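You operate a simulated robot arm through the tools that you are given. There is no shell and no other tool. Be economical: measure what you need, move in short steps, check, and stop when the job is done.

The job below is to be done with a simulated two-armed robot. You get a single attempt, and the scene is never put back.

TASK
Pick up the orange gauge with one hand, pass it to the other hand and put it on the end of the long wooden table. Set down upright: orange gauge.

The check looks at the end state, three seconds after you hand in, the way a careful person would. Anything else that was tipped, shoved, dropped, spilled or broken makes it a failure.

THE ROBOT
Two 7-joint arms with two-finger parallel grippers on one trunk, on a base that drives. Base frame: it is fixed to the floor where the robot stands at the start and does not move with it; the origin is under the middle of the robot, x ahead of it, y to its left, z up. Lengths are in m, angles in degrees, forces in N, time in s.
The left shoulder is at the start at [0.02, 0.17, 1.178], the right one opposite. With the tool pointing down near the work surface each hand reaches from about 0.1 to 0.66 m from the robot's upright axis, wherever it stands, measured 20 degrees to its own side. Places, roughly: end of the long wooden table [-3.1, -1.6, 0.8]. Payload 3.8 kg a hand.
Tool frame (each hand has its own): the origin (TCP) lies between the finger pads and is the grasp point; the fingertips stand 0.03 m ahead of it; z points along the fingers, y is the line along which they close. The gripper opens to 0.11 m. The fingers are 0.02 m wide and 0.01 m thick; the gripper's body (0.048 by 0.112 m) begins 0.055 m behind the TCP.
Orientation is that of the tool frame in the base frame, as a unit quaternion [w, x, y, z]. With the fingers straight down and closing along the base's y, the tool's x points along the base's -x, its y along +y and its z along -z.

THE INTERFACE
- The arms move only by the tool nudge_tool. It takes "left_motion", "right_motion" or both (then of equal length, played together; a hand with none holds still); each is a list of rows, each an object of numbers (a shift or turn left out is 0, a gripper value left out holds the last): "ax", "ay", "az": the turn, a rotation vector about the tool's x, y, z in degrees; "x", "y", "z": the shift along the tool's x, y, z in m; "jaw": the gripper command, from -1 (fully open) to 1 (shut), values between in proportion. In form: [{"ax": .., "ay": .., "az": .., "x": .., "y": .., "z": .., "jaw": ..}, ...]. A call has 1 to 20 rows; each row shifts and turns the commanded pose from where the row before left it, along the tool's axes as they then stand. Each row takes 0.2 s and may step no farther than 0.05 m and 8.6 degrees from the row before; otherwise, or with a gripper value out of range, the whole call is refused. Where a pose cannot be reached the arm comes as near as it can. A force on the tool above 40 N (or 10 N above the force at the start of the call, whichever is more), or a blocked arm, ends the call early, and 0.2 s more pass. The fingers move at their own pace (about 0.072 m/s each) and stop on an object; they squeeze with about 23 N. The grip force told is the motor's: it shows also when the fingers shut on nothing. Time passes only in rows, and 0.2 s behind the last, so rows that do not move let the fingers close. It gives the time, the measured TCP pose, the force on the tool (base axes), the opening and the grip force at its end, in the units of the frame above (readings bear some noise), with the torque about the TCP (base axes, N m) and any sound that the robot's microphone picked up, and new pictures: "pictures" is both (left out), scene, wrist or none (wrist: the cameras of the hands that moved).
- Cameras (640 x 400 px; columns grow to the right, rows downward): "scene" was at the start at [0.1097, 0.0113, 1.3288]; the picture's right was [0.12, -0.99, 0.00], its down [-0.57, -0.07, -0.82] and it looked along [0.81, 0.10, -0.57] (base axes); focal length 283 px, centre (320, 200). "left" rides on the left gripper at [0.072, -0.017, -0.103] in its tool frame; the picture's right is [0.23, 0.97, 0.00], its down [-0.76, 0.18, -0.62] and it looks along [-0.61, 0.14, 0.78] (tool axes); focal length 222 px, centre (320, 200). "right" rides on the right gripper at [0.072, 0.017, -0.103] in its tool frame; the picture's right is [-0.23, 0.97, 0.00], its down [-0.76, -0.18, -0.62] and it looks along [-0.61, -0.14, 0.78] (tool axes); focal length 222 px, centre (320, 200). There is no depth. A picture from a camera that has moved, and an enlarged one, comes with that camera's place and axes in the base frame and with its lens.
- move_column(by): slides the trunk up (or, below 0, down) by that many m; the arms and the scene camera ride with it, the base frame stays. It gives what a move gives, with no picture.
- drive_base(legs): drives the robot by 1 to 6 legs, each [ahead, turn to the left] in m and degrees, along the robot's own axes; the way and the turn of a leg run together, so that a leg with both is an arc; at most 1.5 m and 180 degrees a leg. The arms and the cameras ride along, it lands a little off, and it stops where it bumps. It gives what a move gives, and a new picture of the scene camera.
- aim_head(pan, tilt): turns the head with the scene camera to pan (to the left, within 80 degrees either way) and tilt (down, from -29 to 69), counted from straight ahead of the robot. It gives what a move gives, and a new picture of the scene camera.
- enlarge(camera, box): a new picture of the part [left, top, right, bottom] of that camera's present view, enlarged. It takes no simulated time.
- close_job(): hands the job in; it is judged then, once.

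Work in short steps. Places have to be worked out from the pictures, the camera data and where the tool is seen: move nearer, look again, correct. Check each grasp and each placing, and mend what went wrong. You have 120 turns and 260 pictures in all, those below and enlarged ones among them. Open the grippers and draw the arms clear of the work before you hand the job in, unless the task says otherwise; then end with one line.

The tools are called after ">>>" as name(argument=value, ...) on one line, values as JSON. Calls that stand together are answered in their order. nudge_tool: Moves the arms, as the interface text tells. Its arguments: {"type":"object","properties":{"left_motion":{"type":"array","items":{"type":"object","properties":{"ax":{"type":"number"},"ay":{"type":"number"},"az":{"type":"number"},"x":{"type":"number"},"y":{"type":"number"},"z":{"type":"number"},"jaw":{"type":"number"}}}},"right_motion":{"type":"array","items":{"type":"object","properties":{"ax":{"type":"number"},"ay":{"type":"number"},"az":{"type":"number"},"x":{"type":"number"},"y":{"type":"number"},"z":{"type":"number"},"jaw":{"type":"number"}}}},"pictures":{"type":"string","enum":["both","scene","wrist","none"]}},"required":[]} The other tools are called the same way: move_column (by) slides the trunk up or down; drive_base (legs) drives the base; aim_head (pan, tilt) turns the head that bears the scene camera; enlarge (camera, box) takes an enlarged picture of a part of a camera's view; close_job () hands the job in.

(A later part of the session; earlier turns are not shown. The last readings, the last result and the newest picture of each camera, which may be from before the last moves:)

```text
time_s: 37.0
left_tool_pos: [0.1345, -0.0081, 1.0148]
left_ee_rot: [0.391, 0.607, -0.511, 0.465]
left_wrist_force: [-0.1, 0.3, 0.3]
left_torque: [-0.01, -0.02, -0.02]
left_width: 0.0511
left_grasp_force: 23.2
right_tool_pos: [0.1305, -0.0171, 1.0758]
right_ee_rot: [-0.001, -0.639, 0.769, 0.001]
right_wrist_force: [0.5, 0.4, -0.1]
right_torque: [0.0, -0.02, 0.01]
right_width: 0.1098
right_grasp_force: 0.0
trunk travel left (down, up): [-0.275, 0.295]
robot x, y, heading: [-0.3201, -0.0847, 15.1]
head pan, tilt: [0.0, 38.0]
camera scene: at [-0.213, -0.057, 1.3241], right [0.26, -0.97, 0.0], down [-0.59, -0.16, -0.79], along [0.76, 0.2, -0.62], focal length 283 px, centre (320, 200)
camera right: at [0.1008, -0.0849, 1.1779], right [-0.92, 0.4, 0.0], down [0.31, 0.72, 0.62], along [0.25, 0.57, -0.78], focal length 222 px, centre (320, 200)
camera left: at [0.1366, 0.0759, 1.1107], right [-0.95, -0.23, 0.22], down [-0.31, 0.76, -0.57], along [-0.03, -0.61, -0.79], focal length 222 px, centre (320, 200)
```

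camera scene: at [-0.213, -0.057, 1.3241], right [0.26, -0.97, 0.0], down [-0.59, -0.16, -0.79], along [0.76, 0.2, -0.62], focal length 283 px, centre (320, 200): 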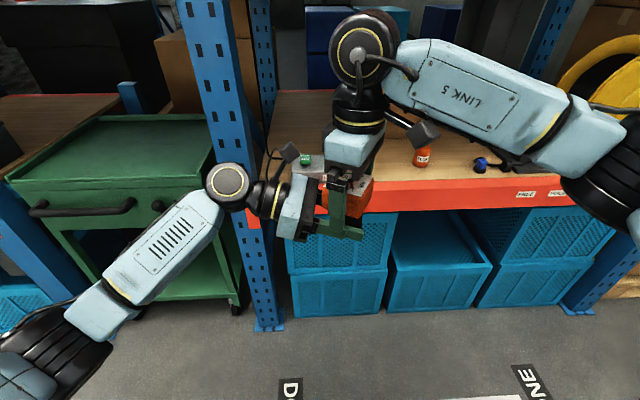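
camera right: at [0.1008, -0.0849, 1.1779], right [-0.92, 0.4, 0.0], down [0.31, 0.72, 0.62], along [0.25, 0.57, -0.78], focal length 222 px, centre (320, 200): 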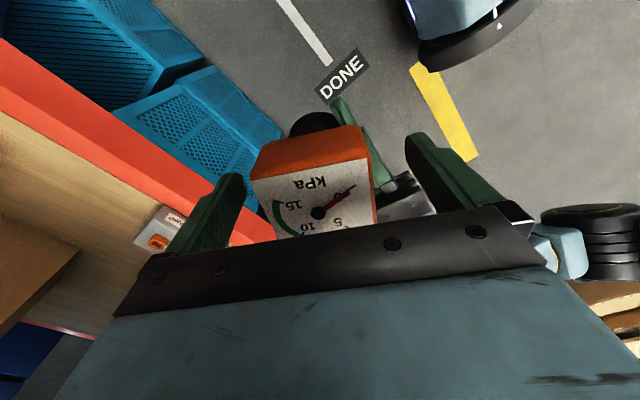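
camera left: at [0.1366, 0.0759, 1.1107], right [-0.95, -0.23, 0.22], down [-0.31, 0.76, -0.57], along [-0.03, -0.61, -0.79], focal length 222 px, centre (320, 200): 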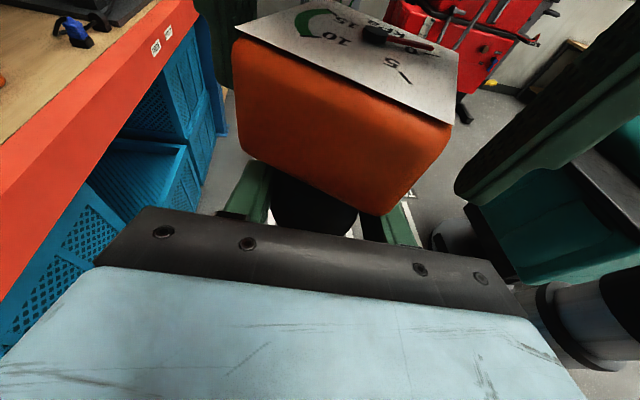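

The left hand holds the gauge alone. I lift the right hand clear and move it off to the right.

>>> nudge_tool(right_motion=[{"z": -0.03}, {"z": -0.04}, {"z": -0.04}, {"x": 0.04}, {"x": 0.04}, {"x": 0.04}, {"x": 0.04}, {"x": 0.03}, {}], pictures="scene")

```text
time_s: 39.0
left_tool_pos: [0.1351, -0.0071, 1.014]
left_ee_rot: [0.391, 0.608, -0.509, 0.467]
left_wrist_force: [0.1, -0.3, 0.4]
left_torque: [-0.02, 0.01, 0.03]
left_width: 0.0507
left_grasp_force: 23.2
right_tool_pos: [0.0867, -0.2013, 1.1726]
right_ee_rot: [0.0, -0.639, 0.769, 0.001]
right_wrist_force: [-0.9, 0.1, -0.7]
right_torque: [0.02, 0.04, 0.0]
right_width: 0.1101
right_grasp_force: 0.0
right hand out of reach, approached as far as the arm can: row 2, 3, 8
trunk travel left (down, up): [-0.275, 0.295]
robot x, y, heading: [-0.3189, -0.0836, 14.7]
head pan, tilt: [0.0, 38.0]
camera scene: at [-0.2129, -0.0566, 1.3241], right [0.26, -0.97, 0.0], down [-0.6, -0.16, -0.79], along [0.76, 0.2, -0.62], focal length 283 px, centre (320, 200)
```

scene: 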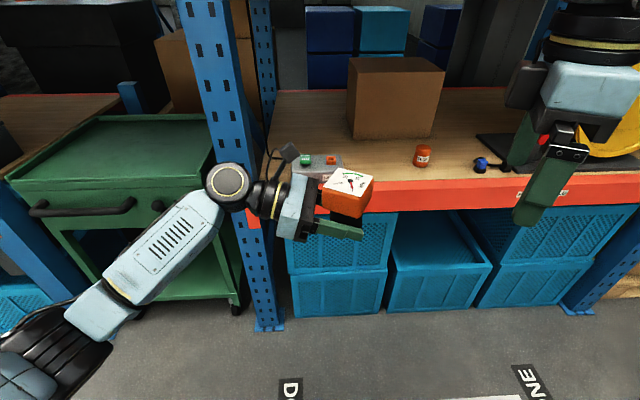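

Now I turn right in stages to see the route to the table.

>>> drive_base(legs=[[0, -110]])

>>> aim_head(pan=-40, tilt=15)

```text
time_s: 43.9
left_tool_pos: [-0.3869, -0.5386, 1.0138]
left_ee_rot: [-0.607, 0.058, 0.791, 0.044]
left_wrist_force: [-0.9, 0.2, 0.2]
left_torque: [-0.01, 0.01, 0.0]
left_width: 0.0507
left_grasp_force: 22.7
right_tool_pos: [-0.5572, -0.4314, 1.1702]
right_ee_rot: [0.0, 0.25, 0.968, 0.001]
right_wrist_force: [-0.4, 0.5, -0.3]
right_torque: [-0.01, -0.03, -0.04]
right_width: 0.1101
right_grasp_force: 0.1
trunk travel left (down, up): [-0.275, 0.295]
robot x, y, heading: [-0.3183, -0.0855, -93.7]
head pan, tilt: [0.0, 38.0]
camera scene: at [-0.3234, -0.1918, 1.3241], right [-1.0, 0.06, 0.0], down [0.04, 0.61, -0.79], along [-0.05, -0.79, -0.62], focal length 283 px, centre (320, 200)
```

scene: 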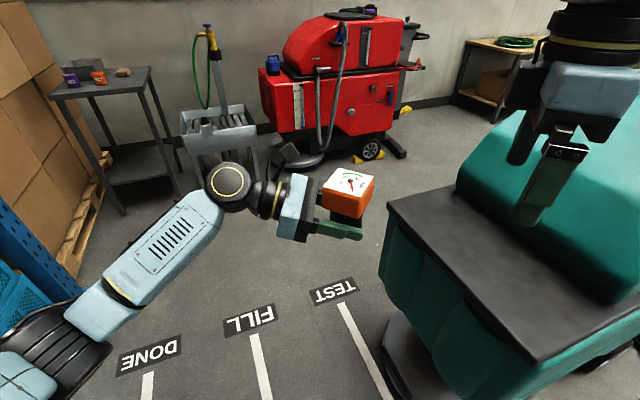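

```text
time_s: 45.0
left_tool_pos: [-0.3875, -0.5373, 1.0132]
left_ee_rot: [-0.607, 0.058, 0.791, 0.045]
left_wrist_force: [0.6, 0.8, 0.7]
left_torque: [0.0, 0.03, -0.03]
left_width: 0.0508
left_grasp_force: 23.3
right_tool_pos: [-0.5553, -0.4313, 1.172]
right_ee_rot: [0.0, 0.25, 0.968, 0.001]
right_wrist_force: [0.2, 0.1, 0.8]
right_torque: [0.0, -0.03, 0.0]
right_width: 0.1099
right_grasp_force: 0.1
trunk travel left (down, up): [-0.275, 0.295]
robot x, y, heading: [-0.3182, -0.0842, -93.6]
head pan, tilt: [-40.0, 15.0]
camera scene: at [-0.3823, -0.1736, 1.3606], right [-0.73, 0.69, 0.0], down [0.18, 0.19, -0.97], along [-0.66, -0.7, -0.26], focal length 283 px, centre (320, 200)
```

scene: 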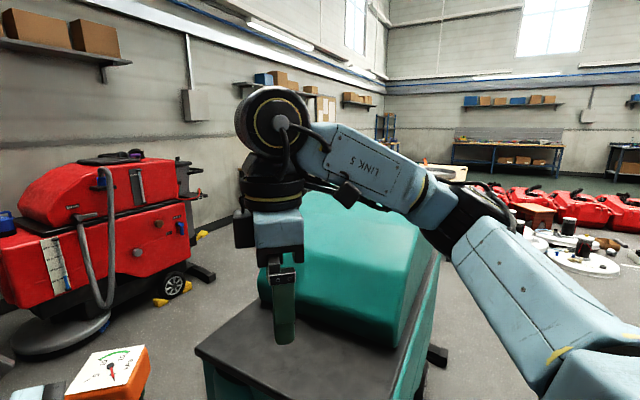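

A green machine stands between me and the table, running from about (-0.6,-0.94)/(-1.03,-0.53) away from me. I turn to face the lane along -x and look for a way round its near side.

>>> drive_base(legs=[[0, -85]])

>>> aim_head(pan=30, tilt=20)

>>> aim_head(pan=-25, tilt=20)

```text
time_s: 49.0
left_tool_pos: [-0.7769, -0.0514, 1.0132]
left_ee_rot: [-0.415, 0.581, 0.54, 0.446]
left_wrist_force: [-0.6, -0.5, 0.6]
left_torque: [-0.01, 0.0, -0.01]
left_width: 0.0506
left_grasp_force: 23.5
right_tool_pos: [-0.6819, 0.1263, 1.172]
right_ee_rot: [0.0, 0.842, 0.54, 0.001]
right_wrist_force: [0.1, 0.4, 0.0]
right_torque: [0.01, 0.02, -0.02]
right_width: 0.11
right_grasp_force: 0.0
trunk travel left (down, up): [-0.275, 0.295]
robot x, y, heading: [-0.3148, -0.088, -179.5]
head pan, tilt: [-40.0, 15.0]
camera scene: at [-0.4103, -0.0257, 1.3607], right [0.63, 0.77, 0.0], down [0.2, -0.16, -0.97], along [-0.75, 0.61, -0.26], focal length 283 px, centre (320, 200)
```

scene: 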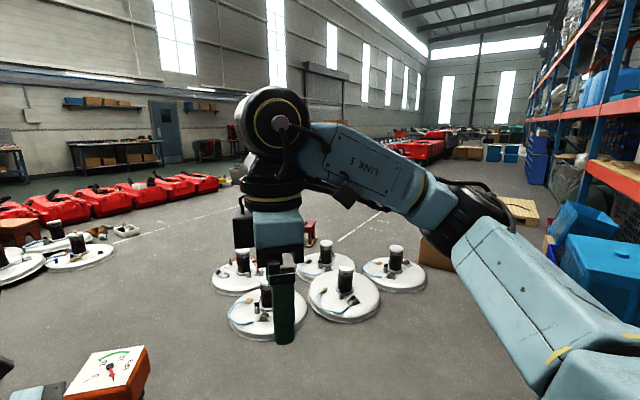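

```text
time_s: 50.4
left_tool_pos: [-0.7755, -0.0496, 1.0145]
left_ee_rot: [-0.415, 0.581, 0.54, 0.446]
left_wrist_force: [-0.6, -0.3, 0.4]
left_torque: [-0.02, -0.01, 0.03]
left_width: 0.0504
left_grasp_force: 22.5
right_tool_pos: [-0.6813, 0.1249, 1.1711]
right_ee_rot: [0.0, 0.842, 0.54, 0.0]
right_wrist_force: [0.6, 0.5, -0.3]
right_torque: [0.03, 0.0, 0.03]
right_width: 0.11
right_grasp_force: 0.0
trunk travel left (down, up): [-0.275, 0.295]
robot x, y, heading: [-0.3217, -0.0858, -179.4]
head pan, tilt: [30.0, 20.0]
camera scene: at [-0.4179, -0.1325, 1.3525], right [-0.51, 0.86, 0.0], down [0.29, 0.17, -0.94], along [-0.81, -0.48, -0.34], focal length 283 px, centre (320, 200)
```

scene: 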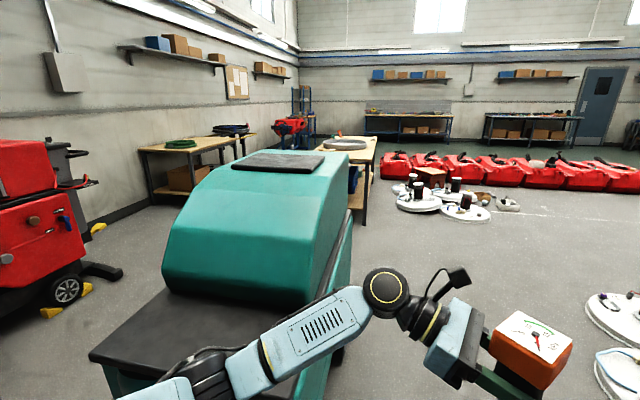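

```text
time_s: 51.7
left_tool_pos: [-0.7762, -0.0497, 1.0127]
left_ee_rot: [-0.415, 0.581, 0.54, 0.446]
left_wrist_force: [0.0, -0.2, 0.2]
left_torque: [-0.02, 0.0, 0.03]
left_width: 0.0506
left_grasp_force: 22.9
right_tool_pos: [-0.6809, 0.1256, 1.1722]
right_ee_rot: [0.001, 0.842, 0.54, -0.001]
right_wrist_force: [0.0, 0.1, 0.6]
right_torque: [0.02, -0.01, -0.01]
right_width: 0.1099
right_grasp_force: 0.2
trunk travel left (down, up): [-0.275, 0.295]
robot x, y, heading: [-0.3187, -0.0886, -179.4]
head pan, tilt: [-25.0, 20.0]
camera scene: at [-0.4229, -0.0468, 1.3525], right [0.41, 0.91, 0.0], down [0.31, -0.14, -0.94], along [-0.86, 0.38, -0.34], focal length 283 px, centre (320, 200)
```

scene: 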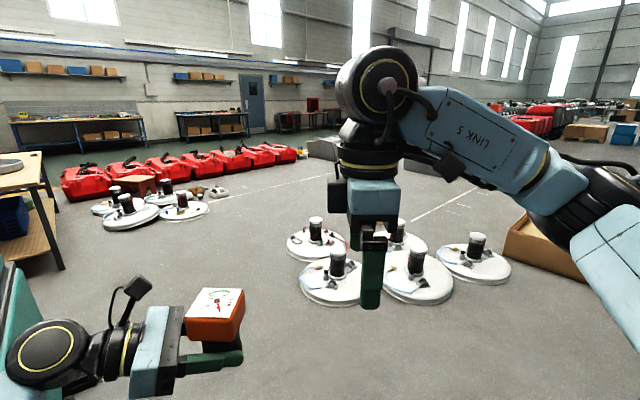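

The long wooden table is visible, its nearest corner at about (-2.8,-1.04). The lane between the machine and the floor discs is about 1.1 m wide, so I go along its middle in two steps.

>>> drive_base(legs=[[0, -7], [0.7, 0]])

>>> aim_head(pan=45, tilt=30)

```text
time_s: 56.1
left_tool_pos: [-1.4727, 0.0825, 1.0134]
left_ee_rot: [-0.387, 0.612, 0.505, 0.469]
left_wrist_force: [-0.8, 0.1, 0.0]
left_torque: [0.0, 0.0, -0.01]
left_width: 0.0506
left_grasp_force: 22.7
right_tool_pos: [-1.3577, 0.2459, 1.1713]
right_ee_rot: [0.0, 0.874, 0.487, 0.0]
right_wrist_force: [-0.7, 1.2, 0.0]
right_torque: [0.0, -0.02, 0.03]
right_width: 0.11
right_grasp_force: 0.0
trunk travel left (down, up): [-0.275, 0.295]
robot x, y, heading: [-1.0238, -0.0051, 173.9]
head pan, tilt: [-25.0, 20.0]
camera scene: at [-1.1228, 0.0431, 1.3525], right [0.52, 0.85, 0.0], down [0.29, -0.18, -0.94], along [-0.8, 0.49, -0.34], focal length 283 px, centre (320, 200)
```

scene: 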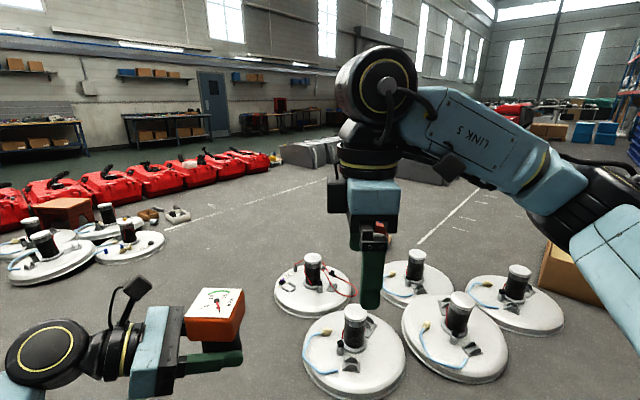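

```text
time_s: 57.5
left_tool_pos: [-1.472, 0.0825, 1.0127]
left_ee_rot: [-0.386, 0.614, 0.503, 0.47]
left_wrist_force: [-0.4, -0.9, -0.6]
left_torque: [0.01, -0.01, -0.03]
left_width: 0.0504
left_grasp_force: 22.6
right_tool_pos: [-1.3566, 0.2466, 1.1713]
right_ee_rot: [0.001, 0.874, 0.486, 0.001]
right_wrist_force: [-0.6, 0.9, -0.2]
right_torque: [-0.01, -0.02, 0.02]
right_width: 0.1101
right_grasp_force: 0.1
trunk travel left (down, up): [-0.275, 0.295]
robot x, y, heading: [-1.022, -0.0093, 173.6]
head pan, tilt: [45.0, 30.0]
camera scene: at [-1.1134, -0.0618, 1.3365], right [-0.63, 0.78, 0.0], down [0.39, 0.31, -0.87], along [-0.68, -0.54, -0.5], focal length 283 px, centre (320, 200)
```

scene: 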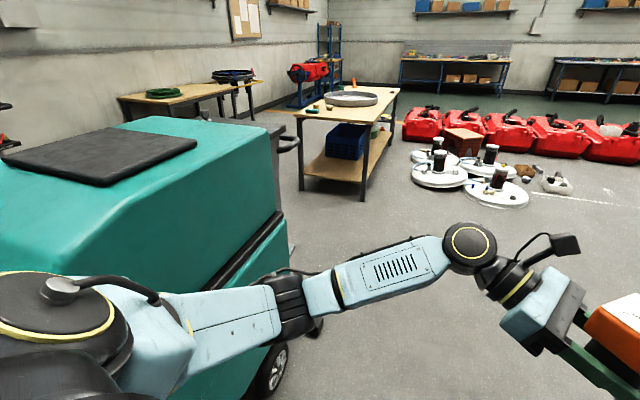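

The table's near end runs from about (-2.98,-1.05) to (-2.78,-1.63), with a large ring further in. I'll come alongside the near long side, so that the left hand, which points to my right, reaches in over the end. Next leg: straight on past the machine.

>>> drive_base(legs=[[0, 7], [1.2, 0]])

>>> aim_head(pan=60, tilt=30)

```text
time_s: 64.2
left_tool_pos: [-2.6954, 0.0059, 1.0135]
left_ee_rot: [-0.416, 0.579, 0.542, 0.445]
left_wrist_force: [0.0, 0.1, -0.7]
left_torque: [0.02, 0.02, -0.01]
left_width: 0.0509
left_grasp_force: 23.3
right_tool_pos: [-2.6017, 0.183, 1.1703]
right_ee_rot: [0.001, 0.841, 0.541, 0.0]
right_wrist_force: [-0.2, 0.0, 0.3]
right_torque: [0.02, -0.01, -0.01]
right_width: 0.1099
right_grasp_force: 0.1
trunk travel left (down, up): [-0.275, 0.295]
robot x, y, heading: [-2.2387, -0.0246, -178.8]
head pan, tilt: [45.0, 30.0]
camera scene: at [-2.3207, -0.0921, 1.3364], right [-0.72, 0.69, 0.0], down [0.35, 0.36, -0.87], along [-0.6, -0.62, -0.5], focal length 283 px, centre (320, 200)
```

scene: 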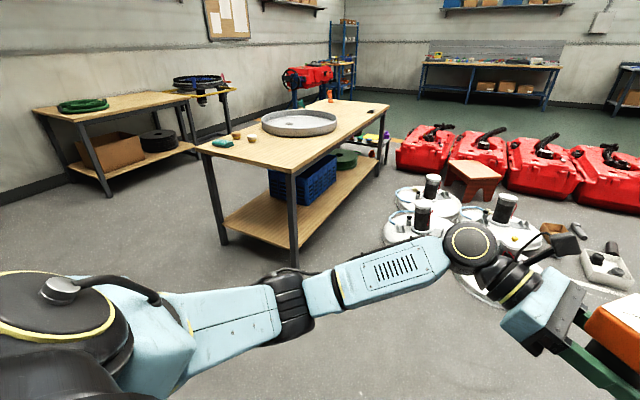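

```text
time_s: 65.0
left_tool_pos: [-2.6961, 0.0057, 1.0132]
left_ee_rot: [-0.416, 0.579, 0.542, 0.444]
left_wrist_force: [0.0, 0.9, -0.4]
left_torque: [0.02, 0.02, -0.01]
left_width: 0.0504
left_grasp_force: 23.2
right_tool_pos: [-2.6013, 0.1825, 1.1707]
right_ee_rot: [0.0, 0.841, 0.541, 0.0]
right_wrist_force: [0.3, -0.3, 0.1]
right_torque: [0.0, -0.02, 0.02]
right_width: 0.11
right_grasp_force: 0.0
trunk travel left (down, up): [-0.275, 0.295]
robot x, y, heading: [-2.2389, -0.0255, -178.9]
head pan, tilt: [60.0, 30.0]
camera scene: at [-2.3015, -0.106, 1.3365], right [-0.88, 0.48, 0.0], down [0.24, 0.44, -0.87], along [-0.42, -0.76, -0.5], focal length 283 px, centre (320, 200)
```

scene: 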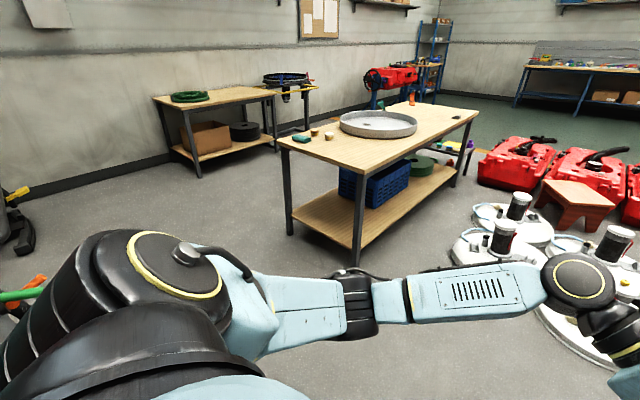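

I refined the table end to N corner (-3.03,-1.07) and S corner (-2.89,-1.69), with small items at about (-3.0,-1.6) and (-3.17,-1.55) and the ring beyond x<-3.35. I'm aiming for about (-3.14,-1.37), which is clear, so I drive to a standoff alongside the north edge.

>>> drive_base(legs=[[0, 16.5], [1.15, 0], [0, 87]])

>>> aim_head(pan=0, tilt=40)

```text
time_s: 75.5
left_tool_pos: [-3.2716, -0.8313, 1.0126]
left_ee_rot: [-0.607, -0.061, 0.791, -0.047]
left_wrist_force: [-0.3, 0.4, 0.0]
left_torque: [-0.05, 0.01, 0.01]
left_width: 0.0508
left_grasp_force: 23.1
right_tool_pos: [-3.4639, -0.7801, 1.1718]
right_ee_rot: [0.0, 0.103, 0.995, 0.0]
right_wrist_force: [0.5, -0.1, 0.1]
right_torque: [0.04, -0.01, 0.0]
right_width: 0.11
right_grasp_force: 0.0
trunk travel left (down, up): [-0.275, 0.295]
robot x, y, heading: [-3.341, -0.3772, -76.2]
head pan, tilt: [60.0, 30.0]
camera scene: at [-3.2471, -0.4231, 1.3365], right [-0.28, -0.96, 0.0], down [-0.48, 0.14, -0.87], along [0.83, -0.24, -0.5], focal length 283 px, centre (320, 200)
```

scene: 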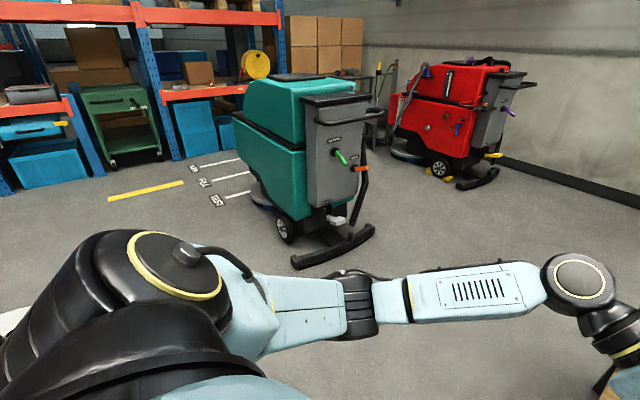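

```text
time_s: 76.8
left_tool_pos: [-3.2703, -0.8325, 1.0133]
left_ee_rot: [-0.607, -0.061, 0.791, -0.047]
left_wrist_force: [-0.6, 0.1, -0.2]
left_torque: [0.0, -0.02, -0.03]
left_width: 0.0505
left_grasp_force: 23.1
right_tool_pos: [-3.4653, -0.7789, 1.1704]
right_ee_rot: [0.0, 0.103, 0.995, 0.001]
right_wrist_force: [0.3, 0.1, -0.2]
right_torque: [-0.05, -0.03, 0.01]
right_width: 0.1102
right_grasp_force: 0.1
trunk travel left (down, up): [-0.275, 0.295]
robot x, y, heading: [-3.3408, -0.3747, -76.0]
head pan, tilt: [0.0, 40.0]
camera scene: at [-3.3138, -0.4804, 1.3211], right [-0.97, -0.24, 0.0], down [-0.15, 0.62, -0.77], along [0.18, -0.74, -0.64], focal length 283 px, centre (320, 200)
```

scene: 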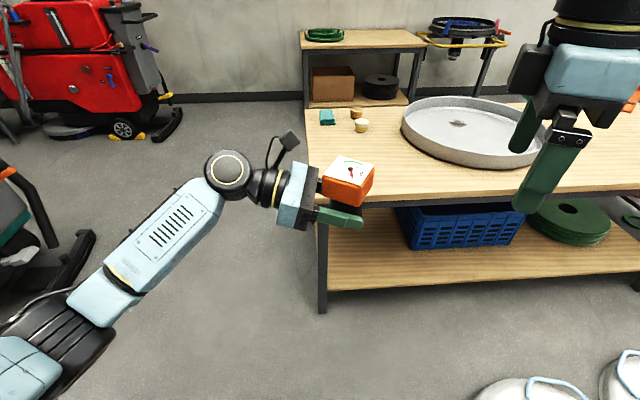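

The view is clear now. The table's N corner is at about (-3.15,-1.08) and the inward direction is about -73°. I move in with a small sideways shift, stopping about 0.45 m short of the edge line.

>>> drive_base(legs=[[0, -20], [0.28, 0], [0, 23.3]])

```text
time_s: 81.1
left_tool_pos: [-3.2791, -1.1083, 1.014]
left_ee_rot: [-0.606, -0.082, 0.789, -0.063]
left_wrist_force: [1.3, 0.1, -0.4]
left_torque: [0.0, -0.01, 0.0]
left_width: 0.0508
left_grasp_force: 22.9
right_tool_pos: [-3.4744, -1.0662, 1.1711]
right_ee_rot: [0.0, 0.076, 0.997, 0.001]
right_wrist_force: [0.2, 0.4, 0.1]
right_torque: [0.01, 0.01, -0.01]
right_width: 0.1101
right_grasp_force: 0.1
trunk travel left (down, up): [-0.275, 0.295]
robot x, y, heading: [-3.3693, -0.6583, -73.2]
head pan, tilt: [0.0, 40.0]
camera scene: at [-3.3391, -0.7596, 1.3211], right [-0.96, -0.29, 0.0], down [-0.19, 0.62, -0.77], along [0.22, -0.73, -0.64], focal length 283 px, centre (320, 200)
```

scene: 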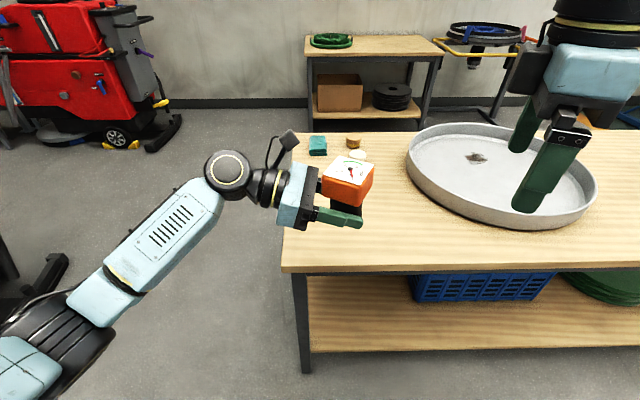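

The N corner is confirmed at (-3.15,-1.10), and the gauge is already about 0.12 m in from the end. I drive 0.1 m closer, then lower the trunk 0.1 m, which leaves the gauge base well above the table.

>>> drive_base(legs=[[0.1, 0]])

>>> move_column(by=-0.08)

```text
time_s: 82.2
left_tool_pos: [-3.2505, -1.2063, 1.0124]
left_ee_rot: [-0.605, -0.082, 0.789, -0.063]
left_wrist_force: [-0.4, -0.8, 0.0]
left_torque: [0.02, 0.03, 0.0]
left_width: 0.0506
left_grasp_force: 23.3
right_tool_pos: [-3.4459, -1.1639, 1.1712]
right_ee_rot: [0.0, 0.076, 0.997, 0.002]
right_wrist_force: [1.0, -0.3, 0.8]
right_torque: [-0.01, -0.01, 0.01]
right_width: 0.1098
right_grasp_force: 0.0
trunk travel left (down, up): [-0.275, 0.295]
robot x, y, heading: [-3.3427, -0.7552, -73.0]
head pan, tilt: [0.0, 40.0]
camera scene: at [-3.3103, -0.8573, 1.321], right [-0.96, -0.29, 0.0], down [-0.19, 0.62, -0.77], along [0.22, -0.73, -0.64], focal length 283 px, centre (320, 200)
```

scene: 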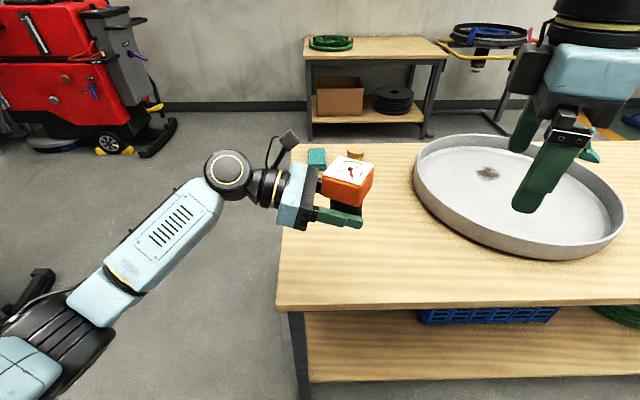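

```text
time_s: 83.4
left_tool_pos: [-3.25, -1.2049, 0.9342]
left_ee_rot: [-0.606, -0.081, 0.789, -0.063]
left_wrist_force: [-0.3, -0.2, 0.2]
left_torque: [-0.03, -0.01, 0.05]
left_width: 0.0509
left_grasp_force: 23.0
right_tool_pos: [-3.4453, -1.1615, 1.0924]
right_ee_rot: [0.001, 0.077, 0.997, 0.0]
right_wrist_force: [0.4, 0.5, -0.1]
right_torque: [0.0, -0.01, 0.03]
right_width: 0.1101
right_grasp_force: 0.0
trunk travel left (down, up): [-0.195, 0.375]
robot x, y, heading: [-3.3417, -0.7556, -73.1]
head pan, tilt: [0.0, 40.0]
```

I extend the left arm forward over the table toward (-3.24,-1.39), keeping the height.

>>> nudge_tool(left_motion=[{"x": 0.0012, "y": -0.0368, "z": 0.0049}, {"x": 0.0012, "y": -0.0368, "z": 0.0049}, {"x": 0.0012, "y": -0.0368, "z": 0.0049}, {"x": 0.0012, "y": -0.0368, "z": 0.0049}, {"x": 0.0012, "y": -0.0368, "z": 0.0049}, {}])

```text
time_s: 84.8
left_tool_pos: [-3.2411, -1.3534, 0.9351]
left_ee_rot: [-0.606, -0.08, 0.789, -0.062]
left_wrist_force: [0.2, -0.2, -0.7]
left_torque: [0.04, -0.02, 0.0]
left_width: 0.0505
left_grasp_force: 23.1
left hand out of reach, approached as far as the arm can: row 5
right_tool_pos: [-3.4467, -1.1613, 1.0916]
right_ee_rot: [0.0, 0.077, 0.997, -0.001]
right_wrist_force: [0.2, 0.2, 0.0]
right_torque: [0.02, -0.04, -0.03]
right_width: 0.11
right_grasp_force: 0.1
trunk travel left (down, up): [-0.195, 0.375]
robot x, y, heading: [-3.3425, -0.7557, -73.3]
head pan, tilt: [0.0, 40.0]
camera scene: at [-3.3111, -0.8561, 1.2411], right [-0.96, -0.29, 0.0], down [-0.18, 0.62, -0.77], along [0.22, -0.73, -0.64], focal length 283 px, centre (320, 200)
camera left: at [-3.158, -1.3525, 1.0327], right [-0.26, 0.94, 0.22], down [0.75, 0.34, -0.57], along [-0.61, 0.02, -0.79], focal length 222 px, centre (320, 200)
```

scene: 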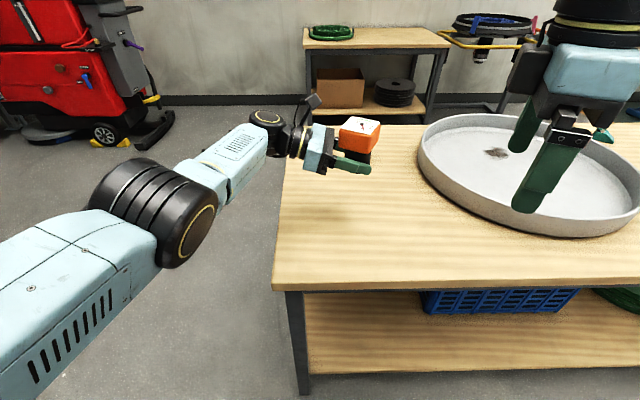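
left: 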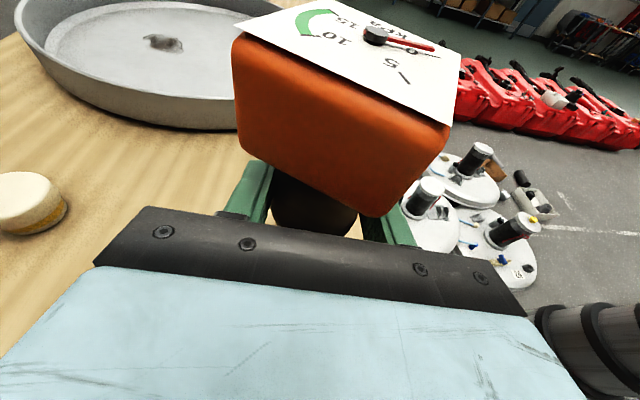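

I've reached (-3.24,-1.35), at the arm's limit. I'd like it a bit deeper, so I lower the trunk 0.07 m, drive 0.04 m ahead, and then swing the hand to point more forward.

>>> move_column(by=-0.06)

>>> drive_base(legs=[[0.04, 0]])

>>> nudge_tool(left_motion=[{"ax": 7.7, "az": -2.06}, {"ax": 7.7, "az": -2.06}, {"ax": 7.7, "az": -2.06}, {"ax": 7.7, "az": -2.06}, {}])

```text
time_s: 85.8
left_tool_pos: [-3.2397, -1.3534, 0.8742]
left_ee_rot: [-0.606, -0.081, 0.789, -0.063]
left_wrist_force: [-0.2, -0.1, 0.3]
left_torque: [-0.01, 0.01, 0.0]
left_width: 0.0505
left_grasp_force: 23.0
right_tool_pos: [-3.4459, -1.1622, 1.031]
right_ee_rot: [0.001, 0.077, 0.997, 0.0]
right_wrist_force: [0.5, 0.4, 0.6]
right_torque: [-0.01, 0.01, -0.02]
right_width: 0.1098
right_grasp_force: 0.1
trunk travel left (down, up): [-0.135, 0.435]
robot x, y, heading: [-3.3398, -0.7565, -73.3]
head pan, tilt: [0.0, 40.0]
```

```text
time_s: 86.7
left_tool_pos: [-3.2281, -1.3932, 0.8755]
left_ee_rot: [-0.605, -0.082, 0.789, -0.063]
left_wrist_force: [-0.3, 0.0, -0.2]
left_torque: [-0.02, 0.03, -0.05]
left_width: 0.0505
left_grasp_force: 23.3
right_tool_pos: [-3.4349, -1.2002, 1.0313]
right_ee_rot: [0.001, 0.077, 0.997, 0.001]
right_wrist_force: [0.9, 0.8, -0.6]
right_torque: [0.01, 0.03, 0.02]
right_width: 0.11
right_grasp_force: 0.1
trunk travel left (down, up): [-0.135, 0.435]
robot x, y, heading: [-3.3279, -0.7962, -73.2]
head pan, tilt: [0.0, 40.0]
camera scene: at [-3.2988, -0.8955, 1.181], right [-0.96, -0.29, 0.0], down [-0.19, 0.62, -0.77], along [0.22, -0.73, -0.64], focal length 283 px, centre (320, 200)
```

scene: 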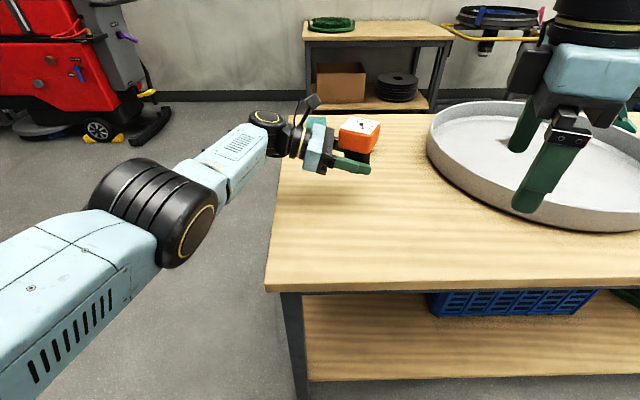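

```text
time_s: 87.9
left_tool_pos: [-3.2284, -1.3925, 0.8743]
left_ee_rot: [-0.565, -0.295, 0.736, -0.227]
left_wrist_force: [-0.1, -0.6, -0.7]
left_torque: [0.03, -0.01, -0.03]
left_width: 0.0505
left_grasp_force: 22.9
right_tool_pos: [-3.4337, -1.2, 1.032]
right_ee_rot: [0.002, 0.076, 0.997, 0.0]
right_wrist_force: [-0.1, -0.2, 0.5]
right_torque: [0.02, -0.01, -0.02]
right_width: 0.11
right_grasp_force: 0.1
trunk travel left (down, up): [-0.135, 0.435]
robot x, y, heading: [-3.3305, -0.796, -73.4]
head pan, tilt: [0.0, 40.0]
camera scene: at [-3.299, -0.8948, 1.1811], right [-0.96, -0.29, 0.0], down [-0.18, 0.62, -0.77], along [0.22, -0.73, -0.64], focal length 283 px, centre (320, 200)
camera left: at [-3.1582, -1.3478, 0.9725], right [-0.72, 0.66, 0.22], down [0.45, 0.68, -0.57], along [-0.53, -0.31, -0.79], focal length 222 px, centre (320, 200)
```

scene: 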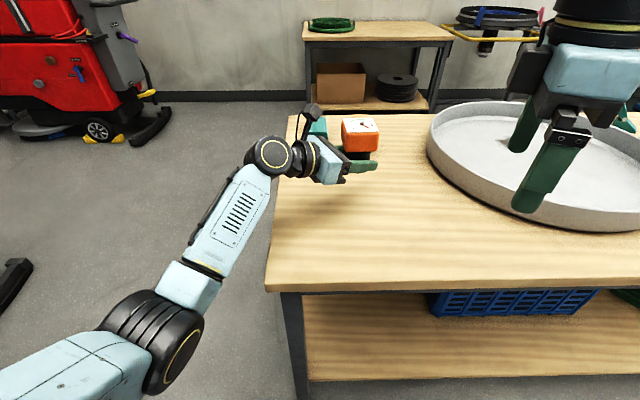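
left: 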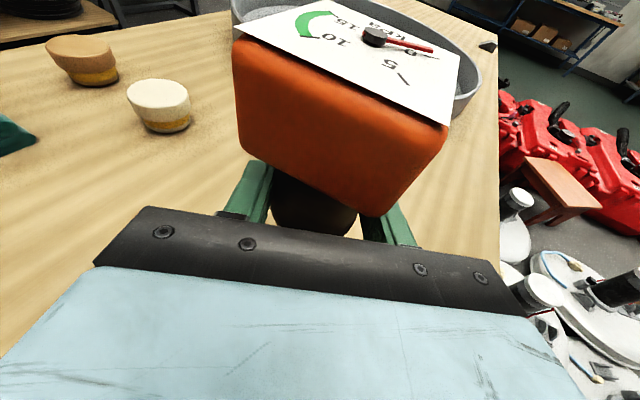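

The pots are at (-3.20,-1.57) and (-3.17,-1.67). I shift the gauge to about (-3.19,-1.435), still about 10 cm clear of the nearest pot, and start lowering by 3 cm.

>>> nudge_tool(left_motion=[{"y": -0.028}, {"y": -0.027}, {"x": -0.0145, "z": 0.0039}, {"x": -0.0145, "z": 0.0039}, {}])

>>> enlarge(camera="scene", box=[260, 90, 420, 190])

```text
time_s: 89.1
left_tool_pos: [-3.1918, -1.4324, 0.8458]
left_ee_rot: [-0.565, -0.294, 0.737, -0.226]
left_wrist_force: [0.1, -0.9, 0.0]
left_torque: [0.01, 0.0, 0.04]
left_width: 0.0506
left_grasp_force: 22.4
right_tool_pos: [-3.4344, -1.2016, 1.0306]
right_ee_rot: [0.001, 0.077, 0.997, 0.0]
right_wrist_force: [0.8, 0.8, -0.6]
right_torque: [0.0, 0.01, -0.04]
right_width: 0.1099
right_grasp_force: 0.1
trunk travel left (down, up): [-0.135, 0.435]
robot x, y, heading: [-3.3294, -0.7944, -72.9]
head pan, tilt: [0.0, 40.0]
camera scene: at [-3.299, -0.8948, 1.1811], right [-0.96, -0.29, 0.0], down [-0.18, 0.62, -0.77], along [0.22, -0.73, -0.64], focal length 283 px, centre (320, 200)
camera left: at [-3.1213, -1.3879, 0.9427], right [-0.72, 0.66, 0.22], down [0.46, 0.68, -0.57], along [-0.53, -0.31, -0.79], focal length 222 px, centre (320, 200)
```

scene: 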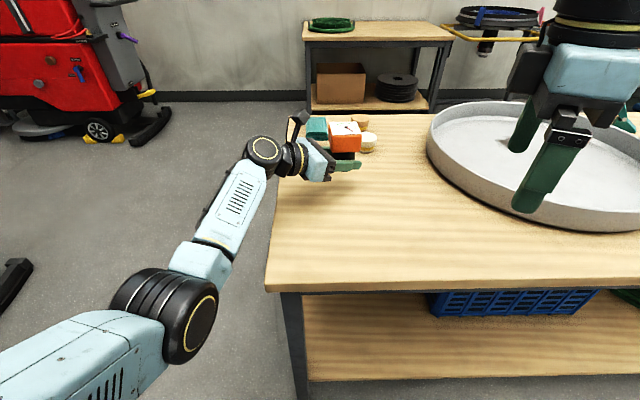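
left: 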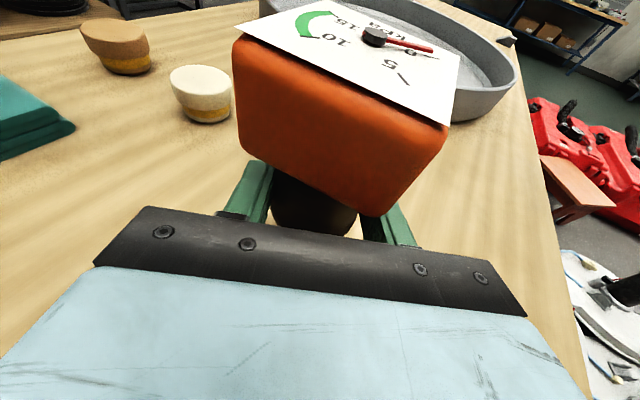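

```text
4.00 times, centred on (340, 140) of scene
camera zoom: at [-3.299, -0.8948, 1.1811], right [-0.96, -0.29, 0.0], down [-0.18, 0.62, -0.77], along [0.22, -0.73, -0.64], focal length 1131 px, centre (240, 440)
```

zoom: 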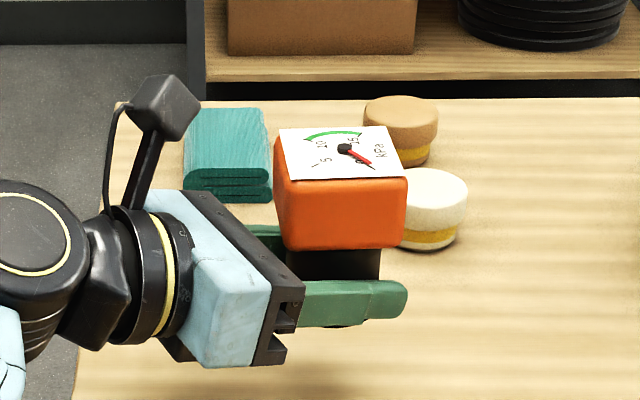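

The gauge hangs upright, about 2 cm above the table. I lower it in fine steps and watch the force.

>>> nudge_tool(left_motion=[{"x": -0.0039, "z": 0.001}, {"x": -0.0039, "z": 0.001}, {"x": -0.0029, "z": 0.0008}, {}], pictures="none")

>>> nudge_tool(left_motion=[{"x": -0.0029, "z": 0.0008}, {}], pictures="none")

>>> enlarge(camera="scene", box=[300, 110, 400, 180])

```text
time_s: 90.1
left_tool_pos: [-3.1911, -1.4322, 0.8337]
left_ee_rot: [-0.565, -0.295, 0.736, -0.227]
left_wrist_force: [0.3, 0.5, -0.1]
left_torque: [0.01, -0.03, -0.01]
left_width: 0.0507
left_grasp_force: 23.4
right_tool_pos: [-3.4331, -1.2013, 1.0314]
right_ee_rot: [0.0, 0.077, 0.997, 0.0]
right_wrist_force: [-0.2, -0.2, -0.6]
right_torque: [0.0, -0.02, 0.0]
right_width: 0.1099
right_grasp_force: 0.0
trunk travel left (down, up): [-0.135, 0.435]
robot x, y, heading: [-3.3315, -0.7929, -73.0]
head pan, tilt: [0.0, 40.0]
```

```text
time_s: 90.7
left_tool_pos: [-3.1918, -1.432, 0.8307]
left_ee_rot: [-0.564, -0.296, 0.736, -0.228]
left_wrist_force: [0.1, 0.0, 0.1]
left_torque: [0.02, 0.01, -0.02]
left_width: 0.0507
left_grasp_force: 23.3
right_tool_pos: [-3.4353, -1.2004, 1.032]
right_ee_rot: [0.001, 0.076, 0.997, 0.001]
right_wrist_force: [0.7, -0.3, -0.1]
right_torque: [0.01, 0.01, 0.0]
right_width: 0.11
right_grasp_force: 0.1
trunk travel left (down, up): [-0.135, 0.435]
robot x, y, heading: [-3.3335, -0.7937, -73.3]
head pan, tilt: [0.0, 40.0]
```

```text
5.71 times, centred on (350, 145) of scene
camera zoom: at [-3.299, -0.8948, 1.1811], right [-0.96, -0.29, 0.0], down [-0.18, 0.62, -0.77], along [0.22, -0.73, -0.64], focal length 1616 px, centre (149, 514)
```

zoom: 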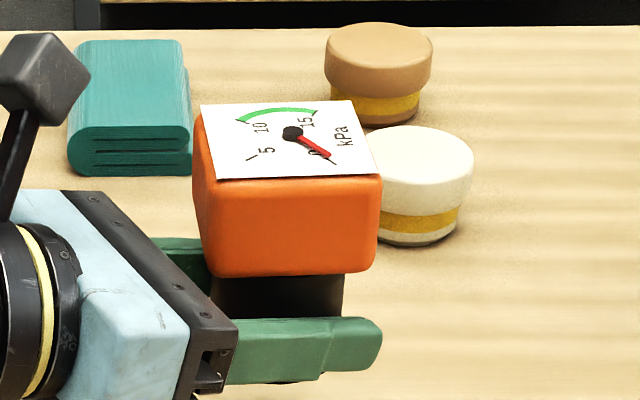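

No contact yet. I continue in 3 mm steps.

>>> nudge_tool(left_motion=[{"x": -0.0029, "z": 0.0008}, {}], pictures="none")

>>> nudge_tool(left_motion=[{"x": -0.0024, "z": 0.0006}, {}], pictures="none")

```text
time_s: 91.3
left_tool_pos: [-3.1897, -1.4332, 0.8277]
left_ee_rot: [-0.566, -0.295, 0.736, -0.227]
left_wrist_force: [0.6, -0.6, -0.8]
left_torque: [0.02, 0.0, -0.04]
left_width: 0.051
left_grasp_force: 23.0
right_tool_pos: [-3.4337, -1.2006, 1.0308]
right_ee_rot: [0.0, 0.077, 0.997, 0.0]
right_wrist_force: [-0.1, 0.3, -0.3]
right_torque: [-0.02, 0.0, 0.0]
right_width: 0.1101
right_grasp_force: 0.0
trunk travel left (down, up): [-0.135, 0.435]
robot x, y, heading: [-3.3287, -0.7917, -73.3]
head pan, tilt: [0.0, 40.0]
```

```text
time_s: 91.9
left_tool_pos: [-3.1901, -1.4326, 0.8272]
left_ee_rot: [-0.565, -0.295, 0.736, -0.228]
left_wrist_force: [-0.4, 0.0, 0.6]
left_torque: [-0.01, 0.03, 0.06]
left_width: 0.0506
left_grasp_force: 22.5
right_tool_pos: [-3.4343, -1.2015, 1.0318]
right_ee_rot: [0.001, 0.076, 0.997, 0.0]
right_wrist_force: [0.7, 0.5, -0.4]
right_torque: [0.05, 0.0, -0.03]
right_width: 0.1099
right_grasp_force: 0.0
trunk travel left (down, up): [-0.135, 0.435]
robot x, y, heading: [-3.3279, -0.7919, -73.3]
head pan, tilt: [0.0, 40.0]
```

Still almost no force; another small step.

>>> nudge_tool(left_motion=[{"x": -0.0024, "z": 0.0006}, {}], pictures="none")

>>> nudge_tool(left_motion=[{"x": -0.0019, "z": 0.0005}, {}], pictures="wrist")

```text
time_s: 92.5
left_tool_pos: [-3.1902, -1.4324, 0.8236]
left_ee_rot: [-0.565, -0.295, 0.737, -0.227]
left_wrist_force: [0.3, -0.4, 0.4]
left_torque: [-0.01, 0.02, -0.02]
left_width: 0.0507
left_grasp_force: 22.5
right_tool_pos: [-3.4342, -1.2005, 1.0315]
right_ee_rot: [0.001, 0.076, 0.997, 0.0]
right_wrist_force: [0.2, -0.9, 0.1]
right_torque: [-0.02, 0.01, 0.02]
right_width: 0.1098
right_grasp_force: 0.0
trunk travel left (down, up): [-0.135, 0.435]
robot x, y, heading: [-3.3331, -0.7979, -73.3]
head pan, tilt: [0.0, 40.0]
```

```text
time_s: 93.1
left_tool_pos: [-3.1909, -1.4333, 0.8206]
left_ee_rot: [-0.564, -0.296, 0.737, -0.227]
left_wrist_force: [0.3, 0.2, 0.4]
left_torque: [-0.03, -0.01, 0.0]
left_width: 0.0507
left_grasp_force: 22.8
right_tool_pos: [-3.4332, -1.2008, 1.0313]
right_ee_rot: [0.0, 0.076, 0.997, 0.0]
right_wrist_force: [1.1, -0.4, -0.3]
right_torque: [0.03, -0.02, 0.03]
right_width: 0.1101
right_grasp_force: 0.0
trunk travel left (down, up): [-0.135, 0.435]
robot x, y, heading: [-3.329, -0.7941, -73.3]
head pan, tilt: [0.0, 40.0]
camera left: at [-3.1204, -1.3875, 0.9181], right [-0.72, 0.66, 0.22], down [0.46, 0.68, -0.57], along [-0.53, -0.31, -0.79], focal length 222 px, centre (320, 200)
```

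left: 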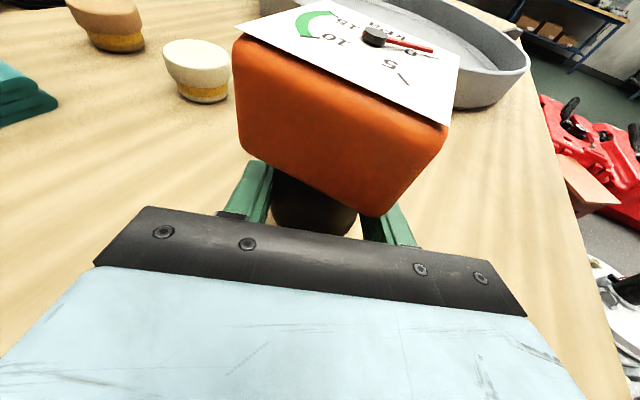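

Still in the air; comparing views, the table top is more like 0.77–0.78. I continue down in small steps.

>>> nudge_tool(left_motion=[{"x": -0.0029, "z": 0.0008}, {"x": -0.0024, "z": 0.0006}, {}], pictures="none")

>>> nudge_tool(left_motion=[{"x": -0.0029, "z": 0.0008}, {"x": -0.0024, "z": 0.0006}, {}], pictures="none")

>>> nudge_tool(left_motion=[{"x": -0.0029, "z": 0.0008}, {}], pictures="none")

>>> enlarge(camera="scene", box=[300, 110, 400, 180])

```text
time_s: 93.9
left_tool_pos: [-3.1901, -1.433, 0.814]
left_ee_rot: [-0.565, -0.295, 0.736, -0.227]
left_wrist_force: [0.1, -0.1, -0.4]
left_torque: [0.01, 0.02, 0.01]
left_width: 0.0505
left_grasp_force: 23.0
right_tool_pos: [-3.4351, -1.2004, 1.0317]
right_ee_rot: [0.001, 0.076, 0.997, 0.0]
right_wrist_force: [-0.1, 0.7, 0.1]
right_torque: [0.01, 0.04, -0.01]
right_width: 0.1102
right_grasp_force: 0.1
trunk travel left (down, up): [-0.135, 0.435]
robot x, y, heading: [-3.3322, -0.7927, -73.2]
head pan, tilt: [0.0, 40.0]
```

```text
time_s: 94.7
left_tool_pos: [-3.1908, -1.4326, 0.8113]
left_ee_rot: [-0.565, -0.295, 0.737, -0.227]
left_wrist_force: [-0.3, -0.8, 0.7]
left_torque: [-0.04, 0.0, 0.0]
left_width: 0.0508
left_grasp_force: 23.2
right_tool_pos: [-3.4331, -1.2009, 1.032]
right_ee_rot: [0.001, 0.077, 0.997, 0.0]
right_wrist_force: [-0.3, 0.6, -0.6]
right_torque: [0.02, 0.0, -0.02]
right_width: 0.1099
right_grasp_force: 0.0
trunk travel left (down, up): [-0.135, 0.435]
robot x, y, heading: [-3.3303, -0.7941, -73.3]
head pan, tilt: [0.0, 40.0]
```

```text
time_s: 95.3
left_tool_pos: [-3.1907, -1.4325, 0.8066]
left_ee_rot: [-0.565, -0.295, 0.736, -0.227]
left_wrist_force: [-0.2, 0.2, -0.3]
left_torque: [0.01, 0.02, -0.04]
left_width: 0.0505
left_grasp_force: 22.8
right_tool_pos: [-3.4334, -1.2016, 1.0319]
right_ee_rot: [0.001, 0.076, 0.997, 0.0]
right_wrist_force: [-0.1, -0.3, 0.1]
right_torque: [0.01, 0.01, 0.01]
right_width: 0.11
right_grasp_force: 0.0
trunk travel left (down, up): [-0.135, 0.435]
robot x, y, heading: [-3.3268, -0.7941, -73.3]
head pan, tilt: [0.0, 40.0]
```

```text
5.71 times, centred on (350, 145) of scene
camera zoom: at [-3.299, -0.8948, 1.1811], right [-0.96, -0.29, 0.0], down [-0.18, 0.62, -0.77], along [0.22, -0.73, -0.64], focal length 1616 px, centre (149, 514)
```

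zoom: 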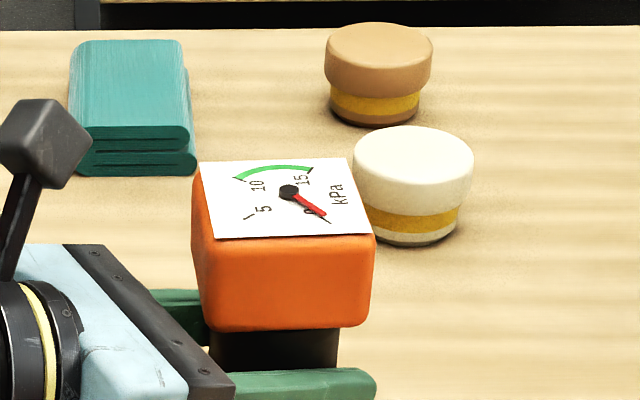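

No contact yet at TCP z 0.807. I keep going down in small steps.

>>> nudge_tool(left_motion=[{"x": -0.0029, "z": 0.0008}, {"x": -0.0024, "z": 0.0006}, {}], pictures="none")

>>> nudge_tool(left_motion=[{"x": -0.0029, "z": 0.0008}, {}], pictures="none")

>>> enlarge(camera="scene", box=[290, 120, 390, 190])

```text
time_s: 96.1
left_tool_pos: [-3.1908, -1.4324, 0.8017]
left_ee_rot: [-0.565, -0.295, 0.737, -0.226]
left_wrist_force: [-1.4, -0.7, -0.1]
left_torque: [0.01, -0.03, -0.02]
left_width: 0.0508
left_grasp_force: 22.9
right_tool_pos: [-3.4335, -1.2003, 1.0322]
right_ee_rot: [0.001, 0.077, 0.997, 0.0]
right_wrist_force: [-0.2, 0.2, -0.5]
right_torque: [0.04, 0.01, 0.0]
right_width: 0.11
right_grasp_force: 0.0
trunk travel left (down, up): [-0.135, 0.435]
robot x, y, heading: [-3.333, -0.7897, -73.2]
head pan, tilt: [0.0, 40.0]
```

```text
time_s: 96.7
left_tool_pos: [-3.1908, -1.4307, 0.7992]
left_ee_rot: [-0.565, -0.294, 0.737, -0.226]
left_wrist_force: [0.8, 0.9, -0.6]
left_torque: [-0.01, 0.03, -0.01]
left_width: 0.0507
left_grasp_force: 22.8
right_tool_pos: [-3.4351, -1.2007, 1.0323]
right_ee_rot: [0.001, 0.077, 0.997, 0.0]
right_wrist_force: [-0.8, -0.9, 0.2]
right_torque: [-0.04, 0.02, -0.03]
right_width: 0.1101
right_grasp_force: 0.0
trunk travel left (down, up): [-0.135, 0.435]
robot x, y, heading: [-3.329, -0.7916, -73.2]
head pan, tilt: [0.0, 40.0]
```

```text
5.71 times, centred on (340, 155) of scene
camera zoom: at [-3.299, -0.8948, 1.1811], right [-0.96, -0.29, 0.0], down [-0.18, 0.62, -0.77], along [0.22, -0.73, -0.64], focal length 1616 px, centre (206, 457)
```

zoom: 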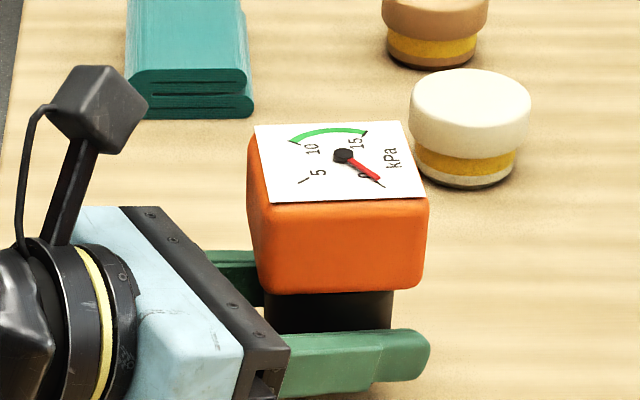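

I check the height against the left camera's view of the pot.

>>> enlarge(camera="left", box=[60, 0, 300, 150])

>>> enlarge(camera="scene", box=[250, 100, 410, 200])

```text
2.67 times, centred on (180, 75) of left
camera zoom: at [-3.1198, -1.3871, 0.8957], right [-0.72, 0.66, 0.22], down [0.46, 0.68, -0.57], along [-0.53, -0.31, -0.79], focal length 592 px, centre (693, 533)
```

zoom: 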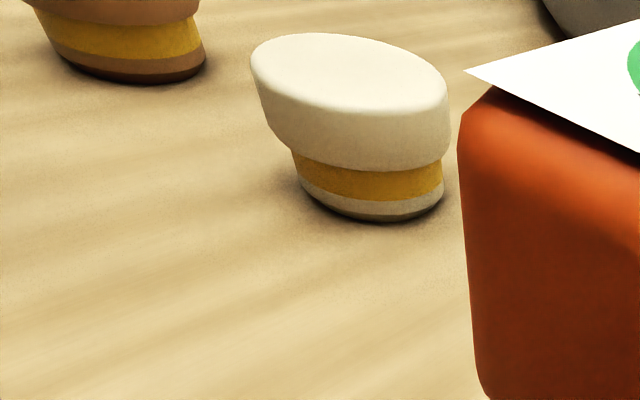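

```text
4.00 times, centred on (330, 150) of scene
camera zoom: at [-3.299, -0.8948, 1.1811], right [-0.96, -0.29, 0.0], down [-0.18, 0.62, -0.77], along [0.22, -0.73, -0.64], focal length 1131 px, centre (280, 400)
```

zoom: 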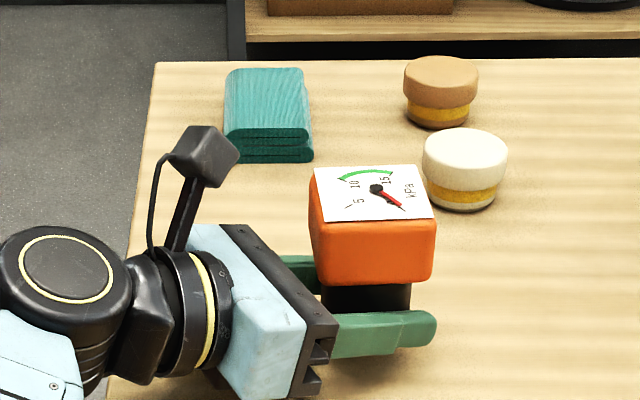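

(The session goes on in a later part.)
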